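You operate a simulated robot arm through the tools that you are given. There is no shell and no other tool. Be economical: measure what you need, move in short steps, check, and stop when the job is done.

Carry out the task below with a simulated robot arm. There is one attempt and no reset: what you move stays moved.

TASK
Shut the skid down and hang the OUT OF USE sign under the panel.
Fine: press stop first; then shut valve A, the inlet valve and the outlet valve and turn the main switch off; no trip; leave the other controls alone.

Only the result counts: the job must be done as asked and must still hold three seconds after the hand-in. Knocking over, shifting, dropping, spilling or breaking anything else fails it.

THE ROBOT
A 7-joint arm with a two-finger parallel gripper, fixed in place. Base frame: the origin is at the foot of the arm, x ahead of it, y to its left, z up. Lengths are in m, angles in degrees, forces in N, time in s.
With the tool pointing down near the work surface it reaches from about 0.12 to 0.64 m from the base axis. Its first joint turns from -166.0 to 166.0 degrees. Payload 3.91 kg.
The tool frame sits at the grasp point between the pads (the TCP): z along the fingers, y along the line on which they close. The tips reach 0.03 m beyond it. The gripper opens to 0.11 m. The fingers are 0.02 m wide and 0.01 m thick; the gripper's body (0.048 by 0.112 m) begins 0.055 m behind the TCP.
Orientation is that of the tool frame in the base frame, as [roll, pitch, yaw] about the fixed x, y, z axes, in that order (R = Rz(yaw) Ry(pitch) Rx(roll)). With the fingers straight down and closing along the base's y, the tool's x points along the base's -x, its y along +y and its z along -z.

THE INTERFACE
- The arm moves only by the tool move_arm. Its argument "targets" is a list of rows, each an object of numbers (a shift or turn left out is 0, a gripper value left out holds the last): "x", "y", "z": the shift along the base's x, y, z in units of 150 mm (1.0 is 150 mm); "ax", "ay", "az": the turn, a rotation vector about the base's x, y, z in units of 120 degrees (1.0 is 120 degrees). In form: [{"x": .., "y": .., "z": .., "ax": .., "ay": .., "az": ..}, ...]. A call has 1 to 12 rows; each row is the pose to reach, as a shift and turn from the pose commanded when the call began. "fingers" is the gripper command, from -1 (fully open) to 1 (shut), values between in proportion, set as the call begins (left out, the last holds). A call with a number of a shift or a turn outside -1 to 1 is refused whole. Each row takes 0.2 s and may step no farther than 0.05 m and 8.6 degrees from the row before; otherwise, or with a gripper value out of range, the whole call is refused. A pose out of reach is approached as far as the arm can. The call stops where the force on the tool passes 40 N (or 10 N more than at its start, if that is more) or the arm is blocked; 0.2 s more then pass. The fingers move at their own pace (about 0.153 m/s each) and stop on an object; they squeeze with about 27 N. The grip force told is the motor's: it shows also when the fingers shut on nothing. Time passes only in rows, and 0.2 s behind the last, so rows that repeat a pose let the fingers close. It gives the time, the measured TCP pose, the force on the tool (base axes), the opening and the grip force at its end, in the units of the frame above (readings bear some noise), with the torque about the TCP (base axes, N m) and any sound that the robot's microphone picked up.
- Cameras (640 x 400 px; columns grow to the right, rows downward): "scene" is fixed at [0.0504, 0.6518, 1.6784]; the picture's right is [-0.61, -0.79, 0.00], its down [-0.45, 0.35, -0.82] and it looks along [0.65, -0.50, -0.57] (base axes); focal length 320 px, centre (320, 200). "wrist" rides on the gripper at [0.077, 0.007, -0.115] in the tool frame; the picture's right is [-0.09, 1.00, 0.00], its down [-0.80, -0.07, -0.59] and it looks along [-0.59, -0.05, 0.80] (tool axes); focal length 270 px, centre (320, 200). There is no depth. A picture from a camera that has moved, and an enlarged one, comes with that camera's place and axes in the base frame and with its lens.
- camera(camera): a new picture of that camera. The clock stands still meanwhile.
- move_column(by): slides the trunk up (or, below 0, down) by that many m; the arm rides with it, the base frame stays. It gives what a move gives, with no picture.
- enlarge(camera, box): a new picture of the part [left, top, right, bottom] of that camera's present view, enlarged. The clock stands still meanwhile.
- hand_in(): hands the job in; it is judged then, once.

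Work in short steps. Places have to be worked out from the pictures, the camera data and where the tool is seen: move nearer, look again, correct. Check each grasp and each placing, and mend what went wrong. You have 120 turns and 84 pictures in all, those below and enlarged ones among them. Open the gripper and draw the arm clear of the work before you hand the job in, unless the task says otherwise; then end with one line.

The tools are called after "Call:" as a command line: name --argument value ..., lists and objects as JSON in quotes. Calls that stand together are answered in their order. move_arm: Moves the arm, as the interface text tells. Its arguments: {"type":"object","properties":{"targets":{"type":"array","items":{"type":"object","properties":{"x":{"type":"number"},"y":{"type":"number"},"z":{"type":"number"},"ax":{"type":"number"},"ay":{"type":"number"},"az":{"type":"number"}}}},"fingers":{"type":"number"}},"required":["targets"]} The other tools are called the same way: move_column (by) slides the trunk up or down; camera (camera) takes a picture; enlarge (camera, box) takes an enlarged picture of a part of a camera's view; hand_in () hands the job in.

At the start:

```text
time: 0.0
ee_pos: [0.3825, -0.004, 1.4648]
tcp_rot: [179.8, 0.0, 180.0]
contact_force: [-0.4, 0.2, 0.1]
wrist_torque: [-0.01, 0.0, 0.01]
grip_width: 0.11
finger_force: 0.0
trunk travel left (down, up): [-0.575, 0.035]
```

scene: 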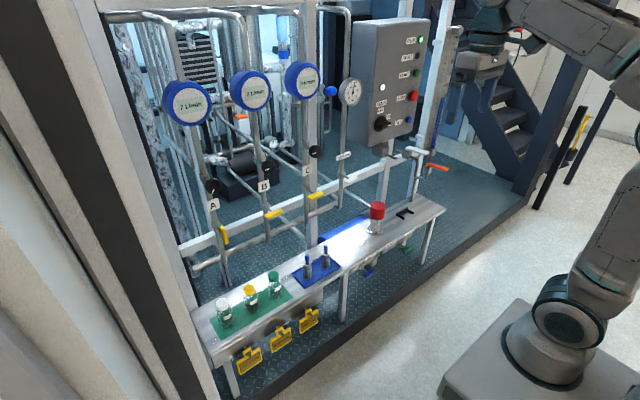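
wrist: 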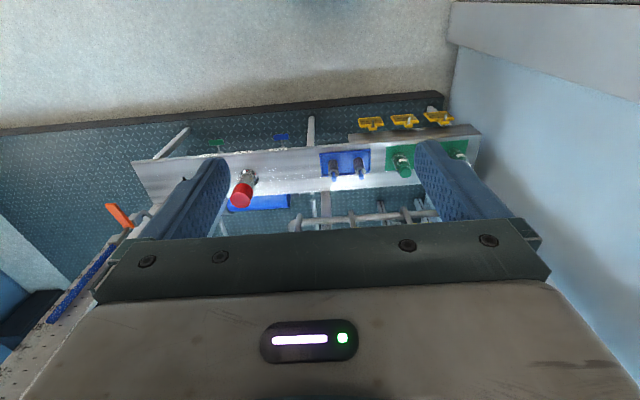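

I start by enlarging the scene's panel, valves and bench to identify the controls and sign.

Call:
enlarge --camera "scene" --box '[320, 10, 480, 110]'

Call:
enlarge --camera "scene" --box '[320, 90, 480, 190]'

Call:
enlarge --camera "scene" --box '[180, 130, 372, 250]'

Call:
enlarge --camera "scene" --box '[200, 190, 456, 350]'

```text
4.00 times, centred on (400, 60) of scene
camera zoom: at [0.0504, 0.6518, 1.6784], right [-0.61, -0.79, 0.0], down [-0.45, 0.35, -0.82], along [0.65, -0.5, -0.57], focal length 1280 px, centre (0, 760)
```

zoom: 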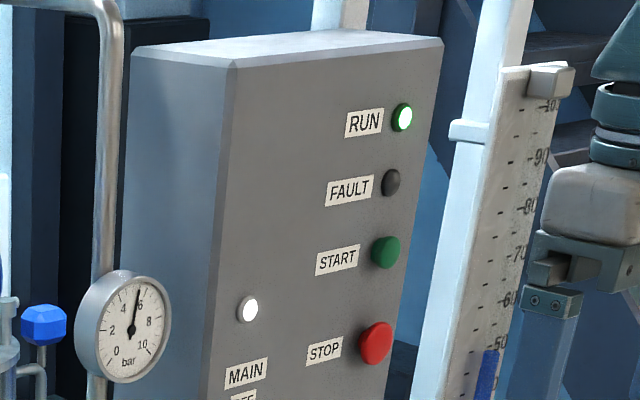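

```text
4.00 times, centred on (400, 140) of scene
camera zoom: at [0.0504, 0.6518, 1.6784], right [-0.61, -0.79, 0.0], down [-0.45, 0.35, -0.82], along [0.65, -0.5, -0.57], focal length 1280 px, centre (0, 440)
```

zoom: 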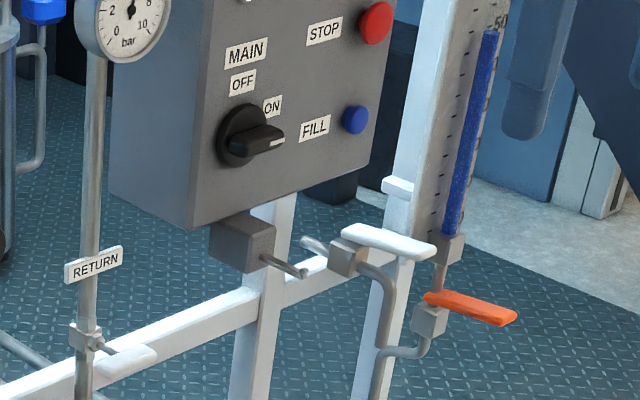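

```text
3.33 times, centred on (276, 190) of scene
camera zoom: at [0.0504, 0.6518, 1.6784], right [-0.61, -0.79, 0.0], down [-0.45, 0.35, -0.82], along [0.65, -0.5, -0.57], focal length 1067 px, centre (467, 233)
```

zoom: 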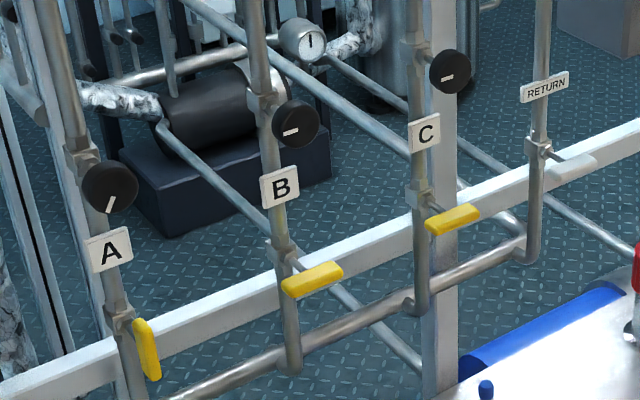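

```text
2.50 times, centred on (328, 270) of scene
camera zoom: at [0.0504, 0.6518, 1.6784], right [-0.61, -0.79, 0.0], down [-0.45, 0.35, -0.82], along [0.65, -0.5, -0.57], focal length 800 px, centre (300, 25)
```

zoom: 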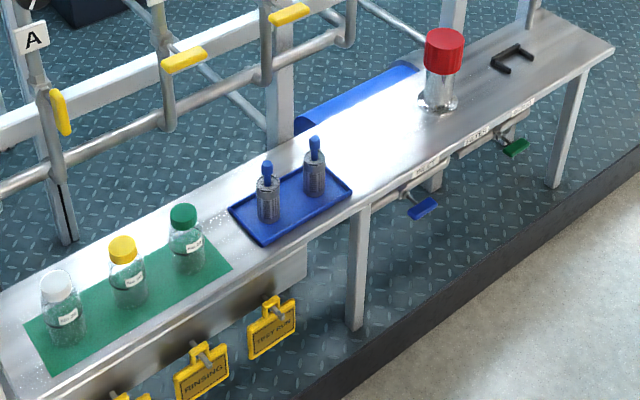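

Valve A's lever is along the pipe (open); B and C lie across. I look at the labels under the bench and the signs closer.

Call:
enlarge --camera "scene" --box '[344, 220, 424, 290]'

Call:
enlarge --camera "scene" --box '[224, 300, 336, 380]'

Call:
enlarge --camera "scene" --box '[368, 130, 464, 190]'

Call:
enlarge --camera "scene" --box '[90, 0, 350, 160]'

```text
5.71 times, centred on (384, 255) of scene
camera zoom: at [0.0504, 0.6518, 1.6784], right [-0.61, -0.79, 0.0], down [-0.45, 0.35, -0.82], along [0.65, -0.5, -0.57], focal length 1829 px, centre (-46, -114)
```

zoom: 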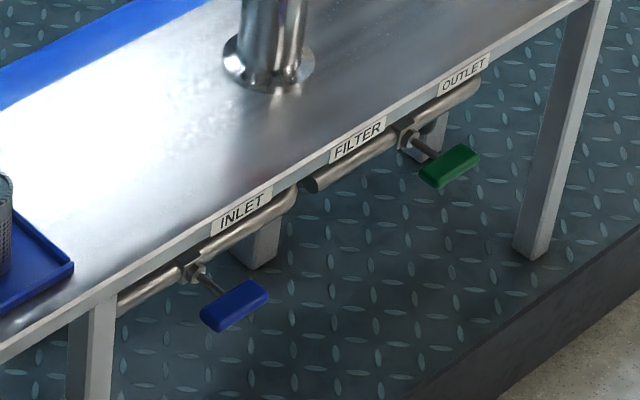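

```text
5.00 times, centred on (280, 340) of scene
camera zoom: at [0.0504, 0.6518, 1.6784], right [-0.61, -0.79, 0.0], down [-0.45, 0.35, -0.82], along [0.65, -0.5, -0.57], focal length 1600 px, centre (520, -500)
```

zoom: 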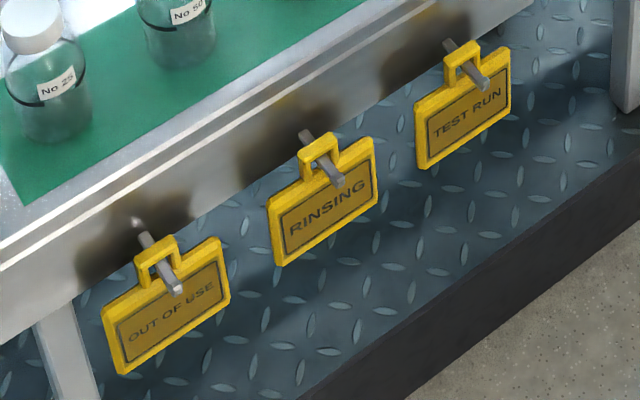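

```text
6.67 times, centred on (416, 160) of scene
camera zoom: at [0.0504, 0.6518, 1.6784], right [-0.61, -0.79, 0.0], down [-0.45, 0.35, -0.82], along [0.65, -0.5, -0.57], focal length 2134 px, centre (-320, 467)
```

zoom: 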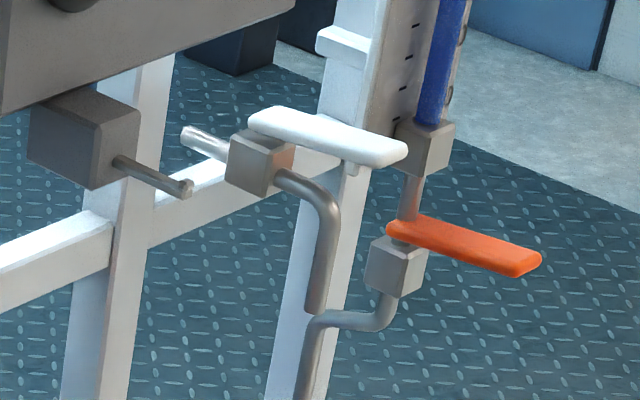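

```text
2.46 times, centred on (220, 80) of scene
camera zoom: at [0.0504, 0.6518, 1.6784], right [-0.61, -0.79, 0.0], down [-0.45, 0.35, -0.82], along [0.65, -0.5, -0.57], focal length 788 px, centre (566, 495)
```

zoom: 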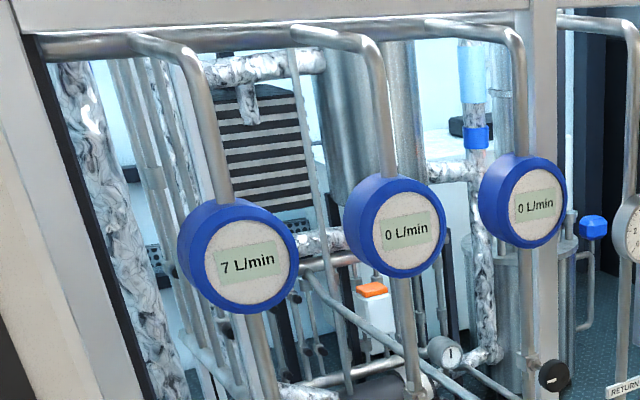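

Geometry so far: bench front edge x≈0.74, panel near y≈-0.4, z≈1.1–1.5. I tilt the tool up 45° and shift right so the wrist camera looks level at the panel.

Call:
move_arm --targets '[{"ay": -0.0625, "y": -0.1667}, {"ay": -0.125, "y": -0.333}, {"ay": -0.1875, "y": -0.5}, {"ay": -0.25, "y": -0.667}, {"ay": -0.3125, "y": -0.833}, {"ay": -0.375, "y": -1.0}]' --fingers 1

Call:
camera --camera "wrist"

```text
time: 1.4
ee_pos: [0.3797, -0.1562, 1.4648]
tcp_rot: [-180.0, 45.2, 180.0]
contact_force: [0.9, 0.5, 1.1]
wrist_torque: [-0.01, 0.01, -0.01]
grip_width: 0.0001
finger_force: 26.9
trunk travel left (down, up): [-0.575, 0.035]
```

```text
73 pictures are left
camera wrist: at [0.2454, -0.1508, 1.4915], right [0.06, 1.0, 0.06], down [0.14, -0.07, 0.99], along [0.99, -0.05, -0.15], focal length 270 px, centre (320, 200)
```

wrist: 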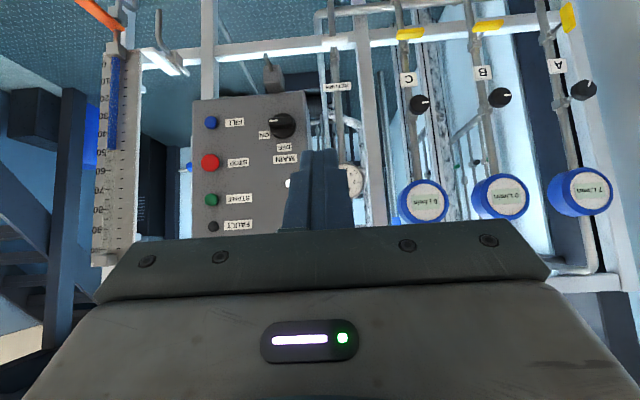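

Triangulated: STOP ≈ (0.843, -0.433, 1.292), main switch ≈ (0.848, -0.263, 1.212), lever A ≈ (0.842, 0.425, 1.011), inlet/outlet levers ≈ (0.78, -0.21/-0.51, 0.45). I level the tool and approach STOP with shut fingers.

Call:
move_arm --targets '[{"ay": -0.0625, "x": 0.15, "y": -0.16, "z": -0.16}, {"ay": -0.125, "x": 0.3, "y": -0.32, "z": -0.32}, {"ay": -0.1875, "x": 0.45, "y": -0.48, "z": -0.48}, {"ay": -0.25, "x": 0.6, "y": -0.64, "z": -0.64}, {"ay": -0.3125, "x": 0.75, "y": -0.8, "z": -0.8}, {"ay": -0.375, "x": 0.9, "y": -0.95, "z": -1.0}]'

Call:
camera --camera "scene"

```text
time: 2.8
ee_pos: [0.5198, -0.2999, 1.3147]
tcp_rot: [-10.8, 89.9, -10.5]
contact_force: [0.5, -0.1, -0.4]
wrist_torque: [0.01, 0.0, 0.0]
grip_width: 0.0002
finger_force: 26.4
trunk travel left (down, up): [-0.575, 0.035]
```

```text
72 pictures are left
```

scene: 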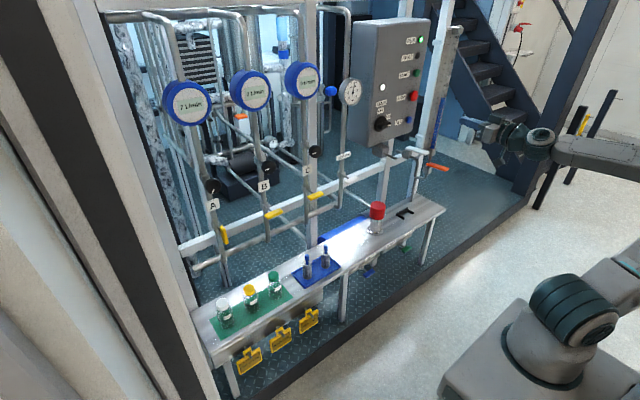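

Tool level, no trouble. I continue to y=-0.433, z=1.292, x≈0.67, then look.

Call:
move_arm --targets '[{"x": 0.25, "y": -0.2, "z": -0.03}, {"x": 0.5, "y": -0.4, "z": -0.07}, {"x": 0.75, "y": -0.6, "z": -0.1}, {"x": 1.0, "y": -0.8, "z": -0.15}, {"x": 1.0, "y": -0.887, "z": -0.15}]'

Call:
camera --camera "wrist"

```text
time: 4.0
ee_pos: [0.665, -0.4295, 1.2925]
tcp_rot: [-40.9, 89.9, -40.7]
contact_force: [-0.2, 0.1, 0.2]
wrist_torque: [0.0, -0.02, 0.0]
grip_width: 0.0001
finger_force: 26.8
trunk travel left (down, up): [-0.575, 0.035]
```

```text
71 pictures are left
camera wrist: at [0.5516, -0.4243, 1.2164], right [0.0, 1.0, 0.09], down [-0.59, -0.07, 0.8], along [0.8, -0.05, 0.59], focal length 270 px, centre (320, 200)
```

wrist: 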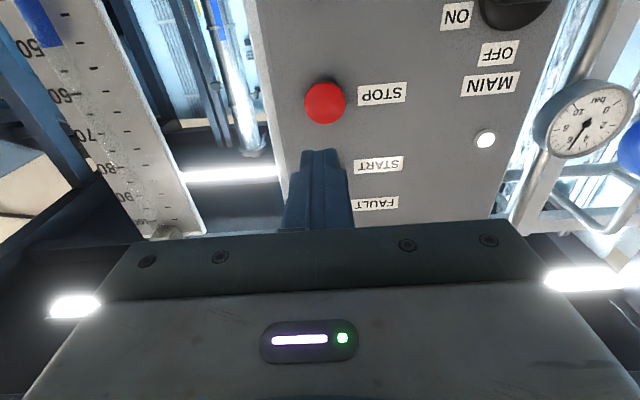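

STOP lies straight ahead at ≈(0.843, -0.427, 1.298). I advance and press in small steps, then back off.

Call:
move_arm --targets '[{"x": 0.25, "z": 0.03, "y": 0.015}, {"x": 0.5, "z": 0.03, "y": 0.015}, {"x": 0.75, "z": 0.03, "y": 0.015}, {"x": 0.85, "z": 0.03, "y": 0.015}, {"x": 0.92, "z": 0.03, "y": 0.015}, {"x": 0.96, "z": 0.03, "y": 0.015}, {"x": 1.0, "z": 0.03, "y": 0.015}]'

Call:
enlarge --camera "scene" --box '[340, 10, 500, 110]'

```text
time: 5.5
ee_pos: [0.804, -0.4303, 1.2972]
tcp_rot: [-106.3, 89.8, -106.3]
contact_force: [-36.5, 6.9, -7.8]
wrist_torque: [-0.05, 0.24, 0.2]
grip_width: 0.0
finger_force: 27.1
trunk travel left (down, up): [-0.575, 0.035]
heard: click
stopped in row 7: the force on the tool passed its limit (the readings are from after the stop); the commanded pose is now the measured one
```

```text
4.00 times, centred on (420, 60) of scene
camera zoom: at [0.0504, 0.6518, 1.6784], right [-0.61, -0.79, 0.0], down [-0.45, 0.35, -0.82], along [0.65, -0.5, -0.57], focal length 1280 px, centre (-80, 760)
```

zoom: 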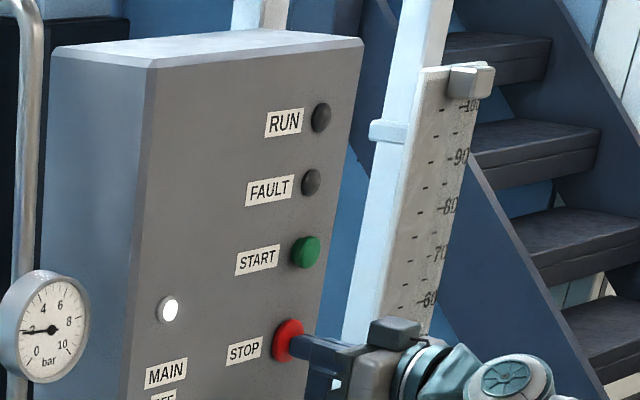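

Clicked, RUN lamp is out and pressure falls. I back straight off the panel, then lower the column toward valve A's height.

Call:
move_arm --targets '[{"x": -0.3}, {"x": -0.6}, {"x": -0.9}, {"x": -1.0, "y": 0.3}, {"x": -1.0, "y": 0.6}, {"x": -1.0, "y": 0.9}]'

Call:
move_arm --targets '[{"x": -0.3, "y": 0.1}, {"x": -0.6, "y": 0.2}, {"x": -0.8, "y": 0.4}, {"x": -0.8, "y": 0.7}, {"x": -0.8, "y": 1.0}]'

Call:
move_column --by -0.25

Call:
move_arm --targets '[{"y": 0.3}, {"y": 0.6}, {"y": 0.9}, {"y": 1.0}]'

Call:
move_arm --targets '[{"y": 0.3}, {"y": 0.6}, {"y": 0.9}, {"y": 1.0}]'

Call:
camera --camera "wrist"

```text
time: 6.9
ee_pos: [0.6596, -0.2908, 1.2968]
tcp_rot: [-151.2, 89.8, -150.9]
contact_force: [-1.3, -0.8, -0.2]
wrist_torque: [-0.01, 0.01, -0.01]
grip_width: 0.0001
finger_force: 26.6
trunk travel left (down, up): [-0.575, 0.035]
```

```text
time: 8.1
ee_pos: [0.5381, -0.1432, 1.2941]
tcp_rot: [-149.2, 89.8, -148.9]
contact_force: [0.8, 0.2, -0.3]
wrist_torque: [0.01, -0.02, 0.01]
grip_width: 0.0001
finger_force: 27.0
trunk travel left (down, up): [-0.575, 0.035]
```

```text
time: 10.7
ee_pos: [0.5392, -0.1445, 1.044]
tcp_rot: [-161.7, 89.8, -161.4]
contact_force: [0.5, 0.6, 0.6]
wrist_torque: [0.0, -0.01, -0.01]
grip_width: 0.0
finger_force: 27.1
trunk travel left (down, up): [-0.325, 0.285]
```

```text
time: 11.7
ee_pos: [0.5396, 0.0053, 1.0448]
tcp_rot: [-174.7, 89.7, -174.4]
contact_force: [-0.9, -0.1, -0.1]
wrist_torque: [0.01, 0.01, 0.01]
grip_width: 0.0001
finger_force: 26.9
trunk travel left (down, up): [-0.325, 0.285]
```

```text
time: 12.7
ee_pos: [0.5411, 0.1546, 1.0455]
tcp_rot: [-161.2, 89.9, -161.1]
contact_force: [0.8, 0.6, -0.2]
wrist_torque: [0.05, 0.0, -0.02]
grip_width: 0.0
finger_force: 27.1
trunk travel left (down, up): [-0.325, 0.285]
```

```text
69 pictures are left
camera wrist: at [0.4267, 0.1599, 0.9697], right [0.0, 1.0, 0.09], down [-0.59, -0.07, 0.8], along [0.81, -0.05, 0.59], focal length 270 px, centre (320, 200)
```

wrist: 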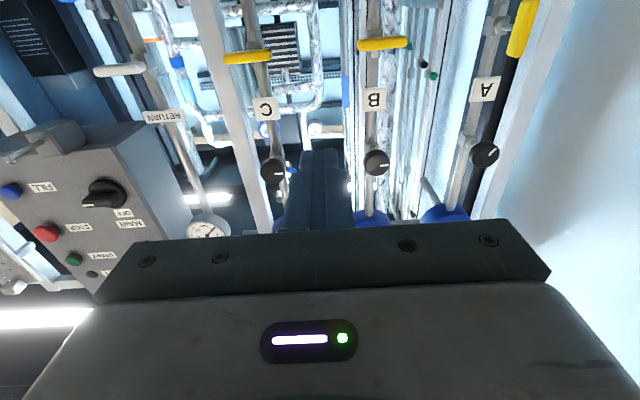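

Lever A is at the upper right edge here, near an upright. I move across and lower to see it in the middle of view.

Call:
move_arm --targets '[{"y": 0.3, "z": -0.15}, {"y": 0.6, "z": -0.3}, {"y": 0.9, "z": -0.45}, {"y": 1.0, "z": -0.7}, {"y": 1.0, "z": -0.85}]'

Call:
move_arm --targets '[{"y": 0.3, "x": 0.1}, {"y": 0.6, "x": 0.2}]'

Call:
camera --camera "wrist"

```text
refused: row 1 steps farther than a row can; nothing moved
```

```text
time: 13.2
ee_pos: [0.5713, 0.247, 1.0445]
tcp_rot: [-161.7, 89.8, -161.4]
contact_force: [0.0, 0.0, 0.3]
wrist_torque: [-0.01, 0.01, 0.02]
grip_width: 0.0
finger_force: 26.7
trunk travel left (down, up): [-0.325, 0.285]
```

```text
68 pictures are left
camera wrist: at [0.4567, 0.2514, 0.9699], right [0.0, 1.0, 0.09], down [-0.59, -0.07, 0.8], along [0.81, -0.05, 0.59], focal length 270 px, centre (320, 200)
```

wrist: 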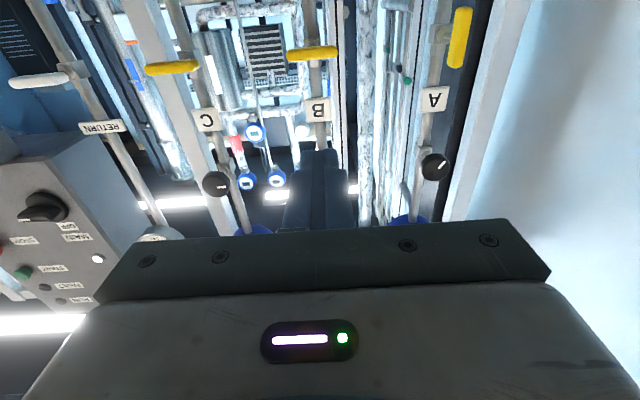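

Lever A spans z≈0.99–1.055 at y≈0.421, pivot about z≈1.02. I move closer for a precise look.

Call:
move_arm --targets '[{"y": 0.2, "z": -0.1, "x": 0.1}, {"y": 0.4, "z": -0.2, "x": 0.2}, {"y": 0.6, "z": -0.3, "x": 0.3}, {"y": 0.8, "z": -0.4, "x": 0.4}, {"y": 1.0, "z": -0.5, "x": 0.5}, {"y": 1.0, "z": -0.5, "x": 0.8}]' --fingers 0.2

Call:
camera --camera "wrist"

```text
time: 14.7
ee_pos: [0.6899, 0.3956, 0.9688]
tcp_rot: [-147.0, 89.7, -146.8]
contact_force: [0.6, -0.1, 0.0]
wrist_torque: [0.03, 0.02, 0.04]
grip_width: 0.044
finger_force: 0.0
trunk travel left (down, up): [-0.325, 0.285]
```

```text
67 pictures are left
camera wrist: at [0.576, 0.4001, 0.8924], right [0.0, 1.0, 0.09], down [-0.59, -0.07, 0.8], along [0.81, -0.05, 0.59], focal length 270 px, centre (320, 200)
```

wrist: 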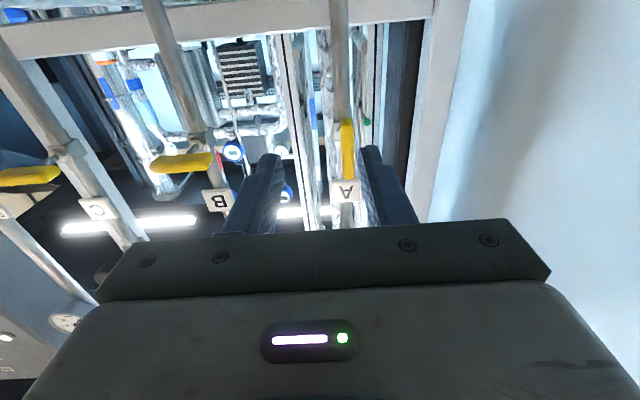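

Call:
enlarge --camera "wrist" --box '[240, 60, 440, 240]'

Call:
enlarge --camera "wrist" --box '[130, 60, 290, 240]'

```text
2.22 times, centred on (340, 150) of wrist
camera zoom: at [0.576, 0.4001, 0.8924], right [0.0, 1.0, 0.09], down [-0.59, -0.07, 0.8], along [0.81, -0.05, 0.59], focal length 601 px, centre (276, 311)
```

zoom: 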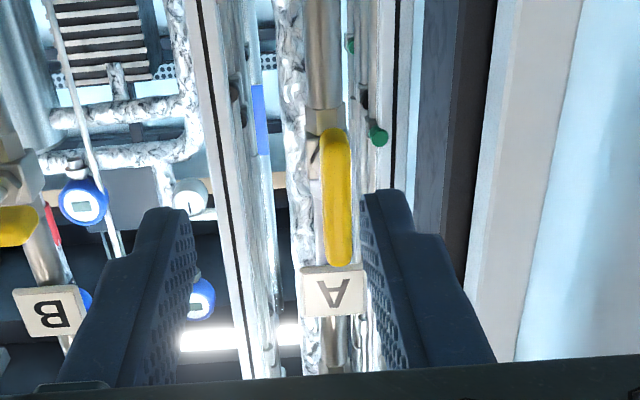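

```text
2.22 times, centred on (210, 150) of wrist
camera zoom: at [0.576, 0.4001, 0.8924], right [0.0, 1.0, 0.09], down [-0.59, -0.07, 0.8], along [0.81, -0.05, 0.59], focal length 601 px, centre (564, 311)
```

zoom: 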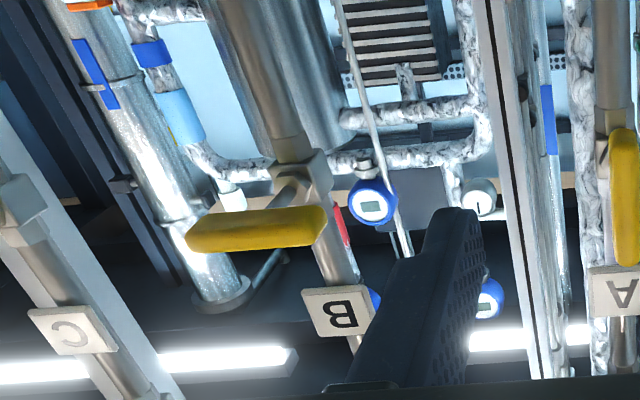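

Lever A: y≈0.419, z 0.989–1.060, front x≈0.84, pivot ≈ z 1.03. I line up and straddle the lever with TCP at x≈0.822.

Call:
move_arm --targets '[{"y": 0.15, "z": 0.2}, {"y": 0.155, "z": 0.4, "x": 0.1}, {"y": 0.155, "z": 0.4, "x": 0.35}, {"y": 0.155, "z": 0.4, "x": 0.6}, {"y": 0.155, "z": 0.4, "x": 0.8}, {"y": 0.155, "z": 0.4, "x": 0.88}]'

Call:
enlarge --camera "wrist" --box '[240, 60, 440, 240]'

Call:
enlarge --camera "scene" --box '[180, 170, 300, 270]'

```text
time: 16.1
ee_pos: [0.8223, 0.4184, 1.0302]
tcp_rot: [-164.2, 89.8, -164.1]
contact_force: [-0.6, 0.0, 0.3]
wrist_torque: [-0.02, 0.0, 0.01]
grip_width: 0.044
finger_force: 0.1
trunk travel left (down, up): [-0.325, 0.285]
```

```text
2.22 times, centred on (340, 150) of wrist
camera zoom: at [0.7081, 0.4232, 0.9546], right [0.0, 1.0, 0.09], down [-0.59, -0.07, 0.8], along [0.81, -0.05, 0.59], focal length 601 px, centre (276, 311)
```

zoom: 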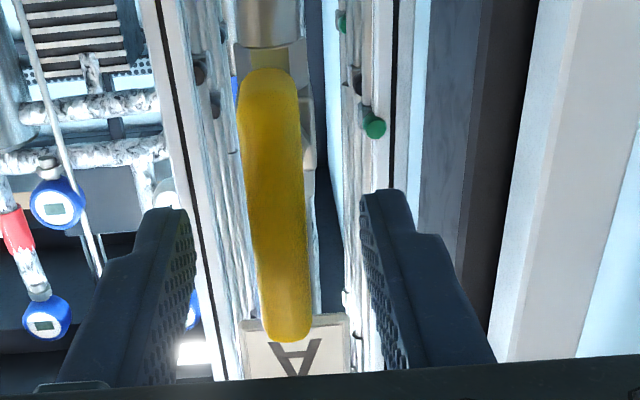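

```text
4.00 times, centred on (240, 220) of scene
camera zoom: at [0.0504, 0.6518, 1.6784], right [-0.61, -0.79, 0.0], down [-0.45, 0.35, -0.82], along [0.65, -0.5, -0.57], focal length 1280 px, centre (640, 120)
```

zoom: 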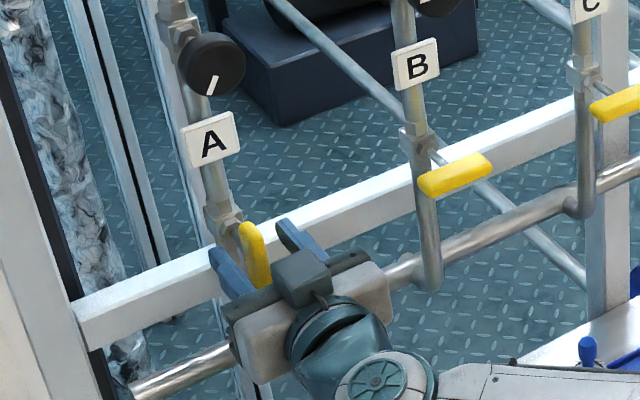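

The lever sits between the fingers. I advance 5 mm and close on it.

Call:
move_arm --targets '[{"x": 0.035}, {"x": 0.035}, {"x": 0.035}]' --fingers 1

```text
time: 16.9
ee_pos: [0.8254, 0.4188, 1.0308]
tcp_rot: [-164.8, 89.9, -164.4]
contact_force: [-29.9, -3.4, -8.0]
wrist_torque: [0.02, 0.16, -1.1]
grip_width: 0.0128
finger_force: 44.9
trunk travel left (down, up): [-0.325, 0.285]
```

Gripped at 12.8 mm, but the tips press on something behind; I ease back 5 mm and turn -30° about x around the pivot to test.

Call:
move_arm --targets '[{"x": -0.035}, {"x": -0.035, "ax": -0.06}, {"x": -0.035, "ax": -0.12}, {"x": -0.035, "ax": -0.18}, {"x": -0.035, "ax": -0.25}]'

Call:
enlarge --camera "scene" --box '[180, 170, 300, 270]'

```text
time: 18.1
ee_pos: [0.822, 0.4202, 1.0289]
tcp_rot: [-90.6, 60.0, -90.4]
contact_force: [11.1, 13.5, 6.5]
wrist_torque: [2.08, 0.14, -0.28]
grip_width: 0.0252
finger_force: 44.8
trunk travel left (down, up): [-0.325, 0.285]
```

```text
4.00 times, centred on (240, 220) of scene
camera zoom: at [0.0504, 0.6518, 1.6784], right [-0.61, -0.79, 0.0], down [-0.45, 0.35, -0.82], along [0.65, -0.5, -0.57], focal length 1280 px, centre (640, 120)
```

zoom: 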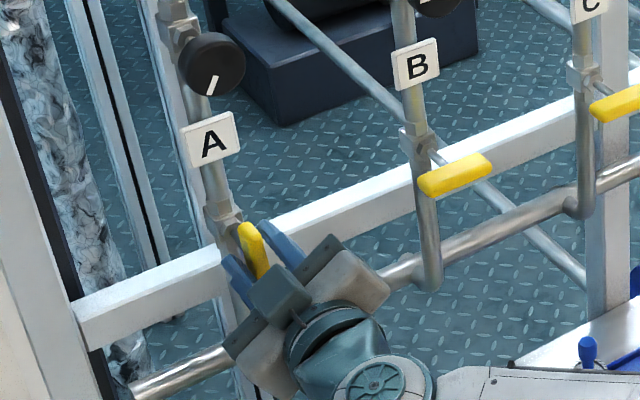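

The fingers twisted open to 25 mm, so the lever is stiff or blocked this way. I look with the wrist camera.

Call:
camera --camera "wrist"

```text
61 pictures are left
camera wrist: at [0.7071, 0.3857, 0.9597], right [-0.01, 0.91, -0.42], down [-0.59, 0.34, 0.73], along [0.81, 0.25, 0.53], focal length 270 px, centre (320, 200)
```

wrist: 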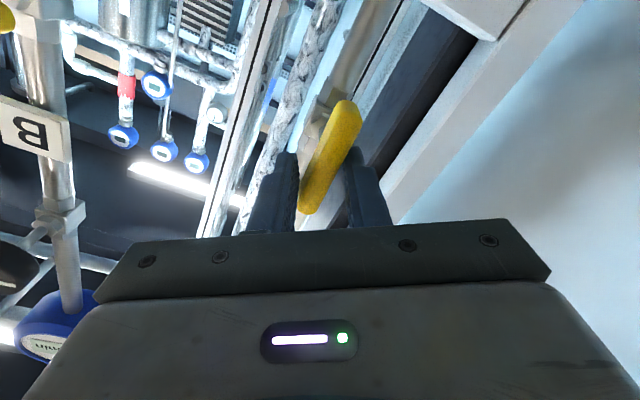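

The lever has turned only ≈10°. I open slightly, back out and untwist, then look at where the lever really stays.

Call:
move_arm --targets '[{}, {"x": -0.25}, {"x": -0.5}, {"x": -0.5, "ax": 0.07}, {"x": -0.5, "ax": 0.14}, {"x": -0.5, "ax": 0.21}, {"x": -0.5, "ax": 0.25, "z": -0.15}]' --fingers 0.0

Call:
enlarge --camera "wrist" --box '[240, 60, 440, 240]'

```text
time: 19.6
ee_pos: [0.7474, 0.4194, 1.0059]
tcp_rot: [176.9, 89.8, 177.1]
contact_force: [0.4, -0.6, -0.4]
wrist_torque: [0.03, 0.0, -0.05]
grip_width: 0.0549
finger_force: 0.1
trunk travel left (down, up): [-0.325, 0.285]
```

```text
2.22 times, centred on (340, 150) of wrist
camera zoom: at [0.6319, 0.4238, 0.931], right [0.0, 1.0, 0.09], down [-0.59, -0.07, 0.8], along [0.81, -0.05, 0.59], focal length 601 px, centre (276, 311)
```

zoom: 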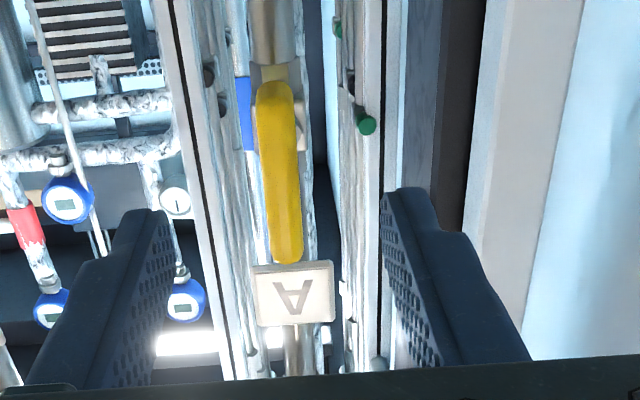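

The lever sprang back to vertical: it was against its stop, so it must turn the other way. I regrip centred (z≈1.021) and turn +30°.

Call:
move_arm --targets '[{"z": 0.1}, {"z": 0.1, "x": 0.25}, {"z": 0.1, "x": 0.48}]' --fingers 0.2

Call:
move_arm --targets '[{}, {}, {}]' --fingers 1

Call:
move_arm --targets '[{"ax": 0.06}, {"ax": 0.12}, {"ax": 0.18}, {"ax": 0.25}]'

Call:
camera --camera "wrist"

```text
time: 20.4
ee_pos: [0.8182, 0.4208, 1.0213]
tcp_rot: [-147.8, 89.8, -147.6]
contact_force: [0.2, -0.5, 0.0]
wrist_torque: [0.01, 0.01, 0.02]
grip_width: 0.0441
finger_force: 0.1
trunk travel left (down, up): [-0.325, 0.285]
```

```text
time: 21.2
ee_pos: [0.8172, 0.4202, 1.0214]
tcp_rot: [-156.4, 89.9, -156.3]
contact_force: [1.8, 3.2, 4.9]
wrist_torque: [0.01, 0.49, -0.73]
grip_width: 0.0133
finger_force: 45.1
trunk travel left (down, up): [-0.325, 0.285]
```

```text
time: 22.2
ee_pos: [0.8171, 0.4188, 1.0209]
tcp_rot: [90.1, 59.9, 90.5]
contact_force: [-12.5, -4.8, -2.5]
wrist_torque: [-0.04, -0.11, -1.0]
grip_width: 0.0127
finger_force: 45.0
trunk travel left (down, up): [-0.325, 0.285]
```

```text
59 pictures are left
camera wrist: at [0.7029, 0.4615, 0.9595], right [0.0, 0.82, 0.58], down [-0.59, -0.47, 0.66], along [0.81, -0.34, 0.49], focal length 270 px, centre (320, 200)
```

wrist: 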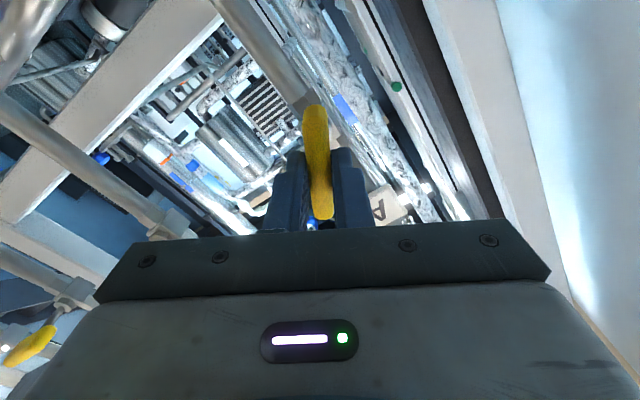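

The lever follows with the grip unchanged. I turn the remaining 60°.

Call:
move_arm --targets '[{"ax": 0.06}, {"ax": 0.12}, {"ax": 0.18}, {"ax": 0.25}, {"ax": 0.31}, {"ax": 0.37}, {"ax": 0.43}, {"ax": 0.5}, {"ax": 0.51}]'

Call:
enlarge --camera "scene" --box '[160, 70, 320, 270]'

```text
time: 24.2
ee_pos: [0.8169, 0.4182, 1.019]
tcp_rot: [89.7, -1.1, 90.2]
contact_force: [-26.2, -12.3, -23.9]
wrist_torque: [-0.81, 0.77, -0.28]
grip_width: 0.0128
finger_force: 45.4
trunk travel left (down, up): [-0.325, 0.285]
```

```text
2.00 times, centred on (240, 170) of scene
camera zoom: at [0.0504, 0.6518, 1.6784], right [-0.61, -0.79, 0.0], down [-0.45, 0.35, -0.82], along [0.65, -0.5, -0.57], focal length 640 px, centre (480, 260)
```

zoom: 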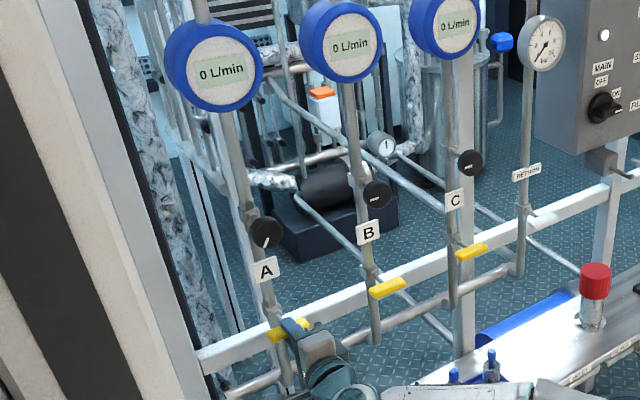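

Lever A is across the pipe and flow reads 0. I open, back straight out and look.

Call:
move_arm --targets '[{}, {}, {"x": -0.2}, {"x": -0.5}, {"x": -0.8}, {"x": -1.0}]' --fingers 0.2

Call:
enlarge --camera "scene" --box '[180, 170, 300, 270]'

```text
time: 25.6
ee_pos: [0.6678, 0.4181, 1.0205]
tcp_rot: [89.7, -1.2, 90.1]
contact_force: [0.5, 0.8, -0.6]
wrist_torque: [-0.02, 0.03, 0.03]
grip_width: 0.0439
finger_force: 0.1
trunk travel left (down, up): [-0.325, 0.285]
```

```text
4.00 times, centred on (240, 220) of scene
camera zoom: at [0.0504, 0.6518, 1.6784], right [-0.61, -0.79, 0.0], down [-0.45, 0.35, -0.82], along [0.65, -0.5, -0.57], focal length 1280 px, centre (640, 120)
```

zoom: 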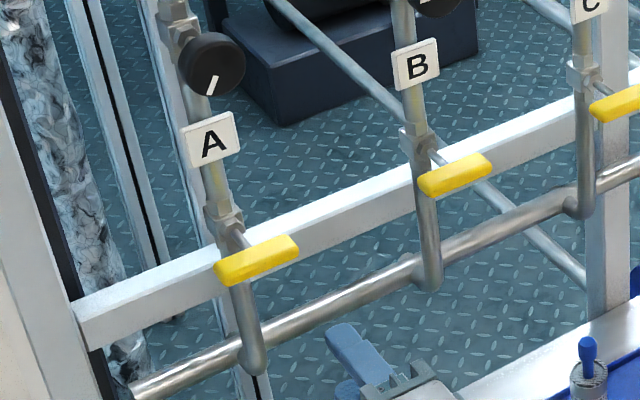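

Valve A is shut. Next I retreat, cross to y≈-0.1 keeping this roll, and lower the column for the inlet valve.

Call:
move_arm --targets '[{"x": -0.3}, {"x": -0.6}, {"x": -0.9}, {"x": -1.0, "y": -0.25}, {"x": -1.0, "y": -0.55}, {"x": -1.0, "y": -0.85}, {"x": -1.0, "y": -1.0}]'

Call:
move_arm --targets '[{"y": -0.3}, {"y": -0.6}, {"y": -0.9}, {"y": -1.0}]'

Call:
move_arm --targets '[{"y": -0.3}, {"y": -0.6}, {"y": -0.9}, {"y": -1.0}]'

Call:
move_column --by -0.32

Call:
camera --camera "wrist"

Call:
camera --camera "scene"

```text
time: 27.2
ee_pos: [0.519, 0.267, 1.0222]
tcp_rot: [89.7, -1.1, 90.2]
contact_force: [-0.5, -0.5, 0.2]
wrist_torque: [-0.02, 0.01, 0.03]
grip_width: 0.044
finger_force: 0.1
trunk travel left (down, up): [-0.325, 0.285]
```

```text
time: 28.2
ee_pos: [0.52, 0.1183, 1.0216]
tcp_rot: [89.7, -1.0, 90.1]
contact_force: [1.4, -0.6, 0.4]
wrist_torque: [-0.01, 0.0, 0.0]
grip_width: 0.0438
finger_force: 0.1
trunk travel left (down, up): [-0.325, 0.285]
```

```text
time: 29.2
ee_pos: [0.5189, -0.033, 1.0215]
tcp_rot: [89.8, -1.2, 90.2]
contact_force: [-0.2, -0.6, 1.0]
wrist_torque: [-0.02, -0.02, 0.0]
grip_width: 0.0443
finger_force: 0.0
trunk travel left (down, up): [-0.325, 0.285]
```

```text
time: 32.4
ee_pos: [0.5187, -0.0327, 0.7019]
tcp_rot: [89.7, -1.1, 90.2]
contact_force: [0.0, -0.4, 0.6]
wrist_torque: [-0.01, 0.02, 0.0]
grip_width: 0.0441
finger_force: 0.1
trunk travel left (down, up): [-0.005, 0.605]
```

```text
56 pictures are left
camera wrist: at [0.4046, 0.043, 0.7114], right [0.0, -0.11, 0.99], down [-0.59, -0.8, -0.09], along [0.81, -0.59, -0.06], focal length 270 px, centre (320, 200)
```

wrist: 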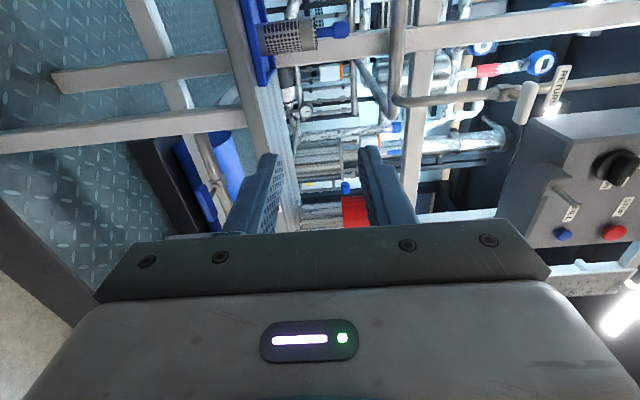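

```text
55 pictures are left
```

scene: 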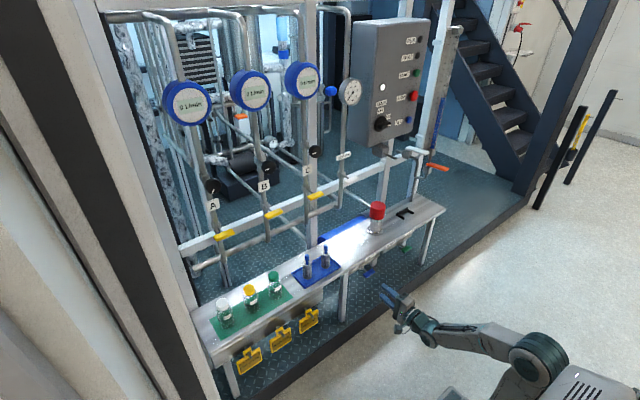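

Column is at the bottom. I lower the arm to z≈0.5 and look for the inlet lever.

Call:
move_arm --targets '[{"z": -0.3}, {"z": -0.6}, {"z": -0.9}, {"z": -1.0}]'

Call:
move_arm --targets '[{"z": -0.3, "y": -0.1}, {"z": -0.5, "y": -0.3}]'

Call:
camera --camera "wrist"

```text
time: 33.4
ee_pos: [0.5461, -0.0367, 0.5501]
tcp_rot: [89.8, -1.1, 90.2]
contact_force: [-0.5, -0.1, 0.1]
wrist_torque: [0.01, 0.02, 0.0]
grip_width: 0.0441
finger_force: 0.0
out of reach, approached as far as the arm can: row 1, 2, 3, 4
trunk travel left (down, up): [-0.005, 0.605]
```

```text
time: 34.0
ee_pos: [0.5458, -0.0817, 0.4776]
tcp_rot: [89.7, -1.1, 90.1]
contact_force: [0.8, -0.4, -0.4]
wrist_torque: [0.01, 0.05, 0.01]
grip_width: 0.0439
finger_force: 0.0
trunk travel left (down, up): [-0.005, 0.605]
```

```text
54 pictures are left
camera wrist: at [0.4338, -0.0064, 0.4858], right [-0.01, -0.11, 0.99], down [-0.59, -0.8, -0.09], along [0.81, -0.59, -0.06], focal length 270 px, centre (320, 200)
```

wrist: 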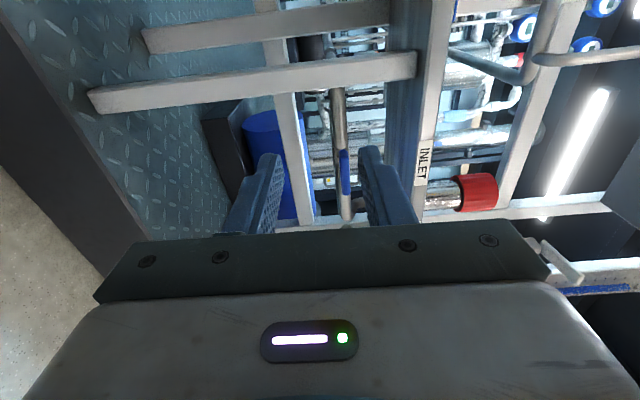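

The blue handle lies along the pipe near (0.77, -0.21, 0.49). I enlarge for precision.

Call:
enlarge --camera "wrist" --box '[290, 80, 450, 230]'

```text
2.67 times, centred on (370, 155) of wrist
camera zoom: at [0.4338, -0.0064, 0.4858], right [-0.01, -0.11, 0.99], down [-0.59, -0.8, -0.09], along [0.81, -0.59, -0.06], focal length 721 px, centre (187, 320)
```

zoom: 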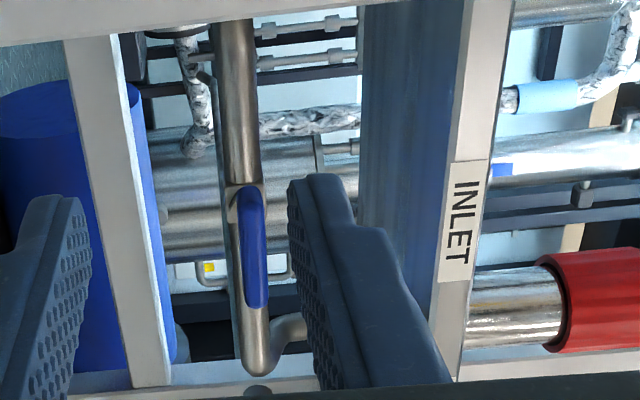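

I move in front of the handle: y≈-0.205, x≈0.63, z≈0.495.

Call:
move_arm --targets '[{"y": -0.28, "z": 0.04, "x": 0.1}, {"y": -0.56, "z": 0.08, "x": 0.2}, {"y": -0.83, "z": 0.12, "x": 0.35}, {"y": -0.83, "z": 0.12, "x": 0.55}]'

Call:
enlarge --camera "wrist" --box '[240, 60, 440, 240]'

Call:
enlarge --camera "scene" --box '[340, 220, 440, 320]'

```text
time: 35.0
ee_pos: [0.6299, -0.2065, 0.4931]
tcp_rot: [89.7, -1.1, 90.2]
contact_force: [0.7, -0.3, -0.2]
wrist_torque: [0.0, 0.04, -0.01]
grip_width: 0.0441
finger_force: 0.0
trunk travel left (down, up): [-0.005, 0.605]
```

```text
2.22 times, centred on (340, 150) of wrist
camera zoom: at [0.5165, -0.1313, 0.5024], right [0.0, -0.11, 0.99], down [-0.59, -0.8, -0.09], along [0.81, -0.59, -0.06], focal length 601 px, centre (276, 311)
```

zoom: 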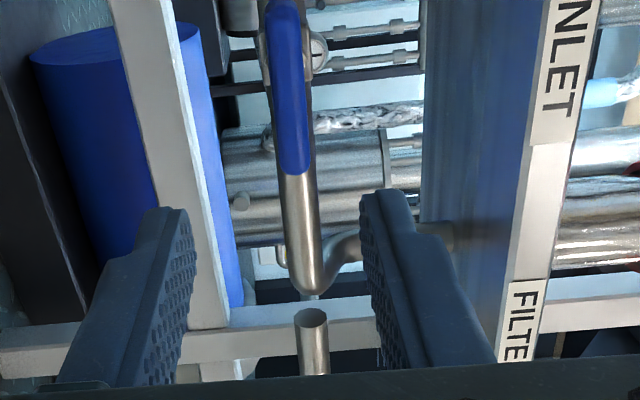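

```text
4.00 times, centred on (390, 270) of scene
camera zoom: at [0.0504, 0.6518, 1.6784], right [-0.61, -0.79, 0.0], down [-0.45, 0.35, -0.82], along [0.65, -0.5, -0.57], focal length 1280 px, centre (40, -80)
```

zoom: 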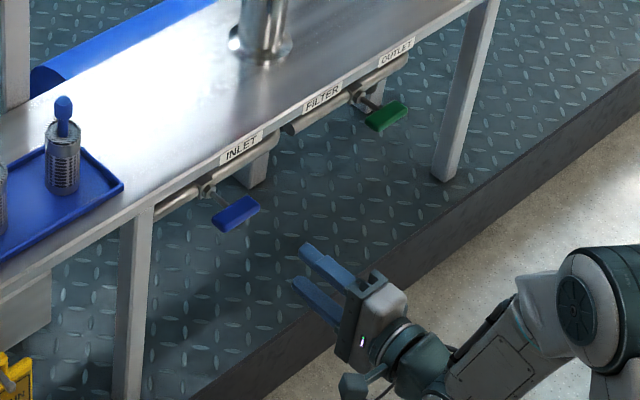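

Handle centre ≈ (0.76, -0.203, 0.499), pointing along y. I straddle it at TCP x≈0.742 and grip.

Call:
move_arm --targets '[{"z": 0.04, "y": 0.023}, {"z": 0.04, "y": 0.023, "x": 0.25}, {"z": 0.04, "y": 0.023, "x": 0.5}, {"z": 0.04, "y": 0.023, "x": 0.7}, {"z": 0.04, "y": 0.023, "x": 0.75}]'

Call:
move_arm --targets '[{}, {}, {}]' --fingers 1

```text
time: 36.2
ee_pos: [0.7418, -0.2028, 0.5008]
tcp_rot: [89.7, -1.1, 90.2]
contact_force: [0.4, -0.1, -0.8]
wrist_torque: [-0.01, 0.03, 0.01]
grip_width: 0.0439
finger_force: 0.1
trunk travel left (down, up): [-0.005, 0.605]
```

```text
time: 37.0
ee_pos: [0.742, -0.2029, 0.4994]
tcp_rot: [89.8, -1.2, 90.2]
contact_force: [3.5, -1.0, -2.8]
wrist_torque: [-0.03, 0.82, -0.14]
grip_width: 0.0129
finger_force: 45.0
trunk travel left (down, up): [-0.005, 0.605]
```

Gripped at 12.9 mm as on valve A. I test a -30° turn.

Call:
move_arm --targets '[{"ax": -0.06}, {"ax": -0.12}, {"ax": -0.18}, {"ax": -0.25}]'

```text
time: 38.0
ee_pos: [0.7409, -0.2013, 0.4999]
tcp_rot: [89.9, 28.8, 90.2]
contact_force: [1.2, 1.2, -0.8]
wrist_torque: [2.02, 0.33, 0.12]
grip_width: 0.0247
finger_force: 44.5
trunk travel left (down, up): [-0.005, 0.605]
```

Blocked (grip forced to 25 mm), so it turns the other way. I turn back and on to +30° the other side.

Call:
move_arm --targets '[{"ax": 0.06}, {"ax": 0.12}, {"ax": 0.18}, {"ax": 0.25}, {"ax": 0.31}, {"ax": 0.37}, {"ax": 0.43}, {"ax": 0.49}]'

```text
time: 39.8
ee_pos: [0.7417, -0.2029, 0.4991]
tcp_rot: [89.9, -30.1, 90.2]
contact_force: [1.7, -2.2, -11.7]
wrist_torque: [-0.04, -0.24, 0.89]
grip_width: 0.0129
finger_force: 44.3
trunk travel left (down, up): [-0.005, 0.605]
```

The grip stays at 12.9 mm and the tool turned, so the handle follows. I continue in this direction as far as it goes (60° more).

Call:
move_arm --targets '[{"ax": 0.06}, {"ax": 0.12}, {"ax": 0.18}, {"ax": 0.25}, {"ax": 0.31}, {"ax": 0.37}, {"ax": 0.43}, {"ax": 0.5}, {"ax": 0.51}]'

Call:
camera --camera "wrist"

Call:
enlarge --camera "scene" --box '[340, 220, 440, 320]'

```text
time: 41.8
ee_pos: [0.7414, -0.2, 0.4986]
tcp_rot: [-95.3, -88.9, -84.6]
contact_force: [-14.7, 17.4, -22.3]
wrist_torque: [-0.99, -0.12, 0.14]
grip_width: 0.0129
finger_force: 44.9
trunk travel left (down, up): [-0.005, 0.605]
```

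```text
50 pictures are left
camera wrist: at [0.6279, -0.2095, 0.5756], right [0.0, -0.99, -0.11], down [-0.6, 0.09, -0.8], along [0.8, 0.06, -0.59], focal length 270 px, centre (320, 200)
```

wrist: 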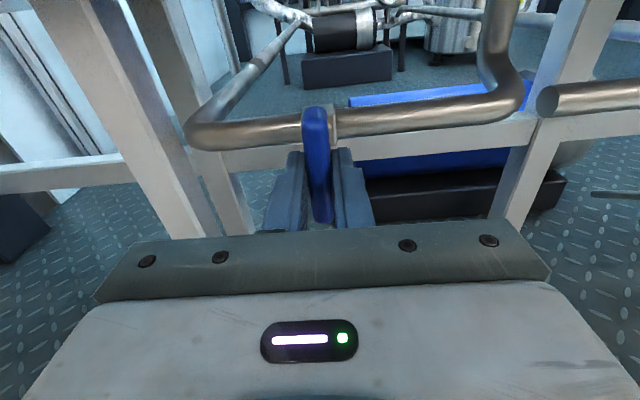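

```text
4.00 times, centred on (390, 270) of scene
camera zoom: at [0.0504, 0.6518, 1.6784], right [-0.61, -0.79, 0.0], down [-0.45, 0.35, -0.82], along [0.65, -0.5, -0.57], focal length 1280 px, centre (40, -80)
```

zoom: 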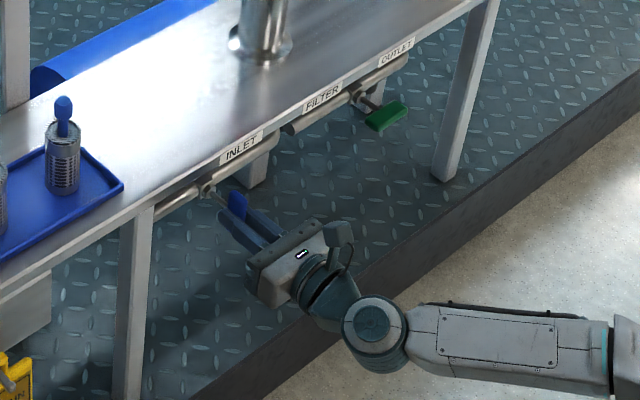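

Inlet handle is now upright across its pipe. I release, back out, rotate back 90° and slide to the outlet handle (≈ (0.76, -0.473, 0.495)).

Call:
move_arm --targets '[{}, {}, {"x": -0.25}, {"x": -0.5}, {"x": -0.75}, {"x": -1.0}]' --fingers 0.2

Call:
move_arm --targets '[{"ax": -0.065, "y": -0.13}, {"ax": -0.13, "y": -0.26}, {"ax": -0.195, "y": -0.39}, {"ax": -0.26, "y": -0.52}, {"ax": -0.325, "y": -0.65}, {"ax": -0.39, "y": -0.78}, {"ax": -0.455, "y": -0.9}, {"ax": -0.52, "y": -1.0}, {"ax": -0.585, "y": -1.0}, {"ax": -0.65, "y": -1.0}, {"ax": -0.715, "y": -1.0}, {"ax": -0.77, "y": -1.0}]'

Call:
camera --camera "wrist"

Call:
enlarge --camera "scene" --box '[340, 220, 440, 320]'

```text
time: 43.2
ee_pos: [0.5907, -0.2018, 0.4982]
tcp_rot: [-80.9, -88.9, -99.5]
contact_force: [-0.3, 1.0, -0.2]
wrist_torque: [-0.01, -0.03, -0.02]
grip_width: 0.044
finger_force: 0.0
trunk travel left (down, up): [-0.005, 0.605]
```

```text
time: 45.8
ee_pos: [0.5926, -0.3528, 0.5]
tcp_rot: [89.8, 1.3, 90.3]
contact_force: [0.3, 0.9, -0.5]
wrist_torque: [0.0, 0.01, -0.01]
grip_width: 0.0439
finger_force: 0.0
trunk travel left (down, up): [-0.005, 0.605]
```

```text
48 pictures are left
camera wrist: at [0.4771, -0.2768, 0.5058], right [0.0, -0.06, 1.0], down [-0.59, -0.8, -0.05], along [0.81, -0.59, -0.03], focal length 270 px, centre (320, 200)
```

wrist: 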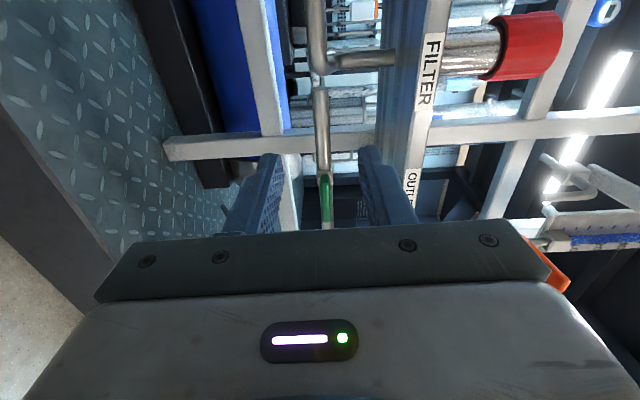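

```text
4.00 times, centred on (390, 270) of scene
camera zoom: at [0.0504, 0.6518, 1.6784], right [-0.61, -0.79, 0.0], down [-0.45, 0.35, -0.82], along [0.65, -0.5, -0.57], focal length 1280 px, centre (40, -80)
```

zoom: 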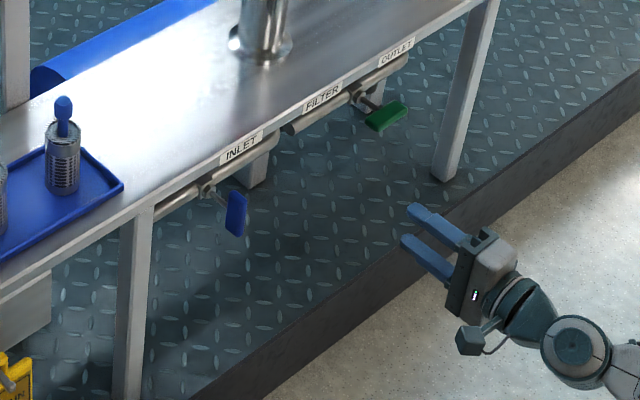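

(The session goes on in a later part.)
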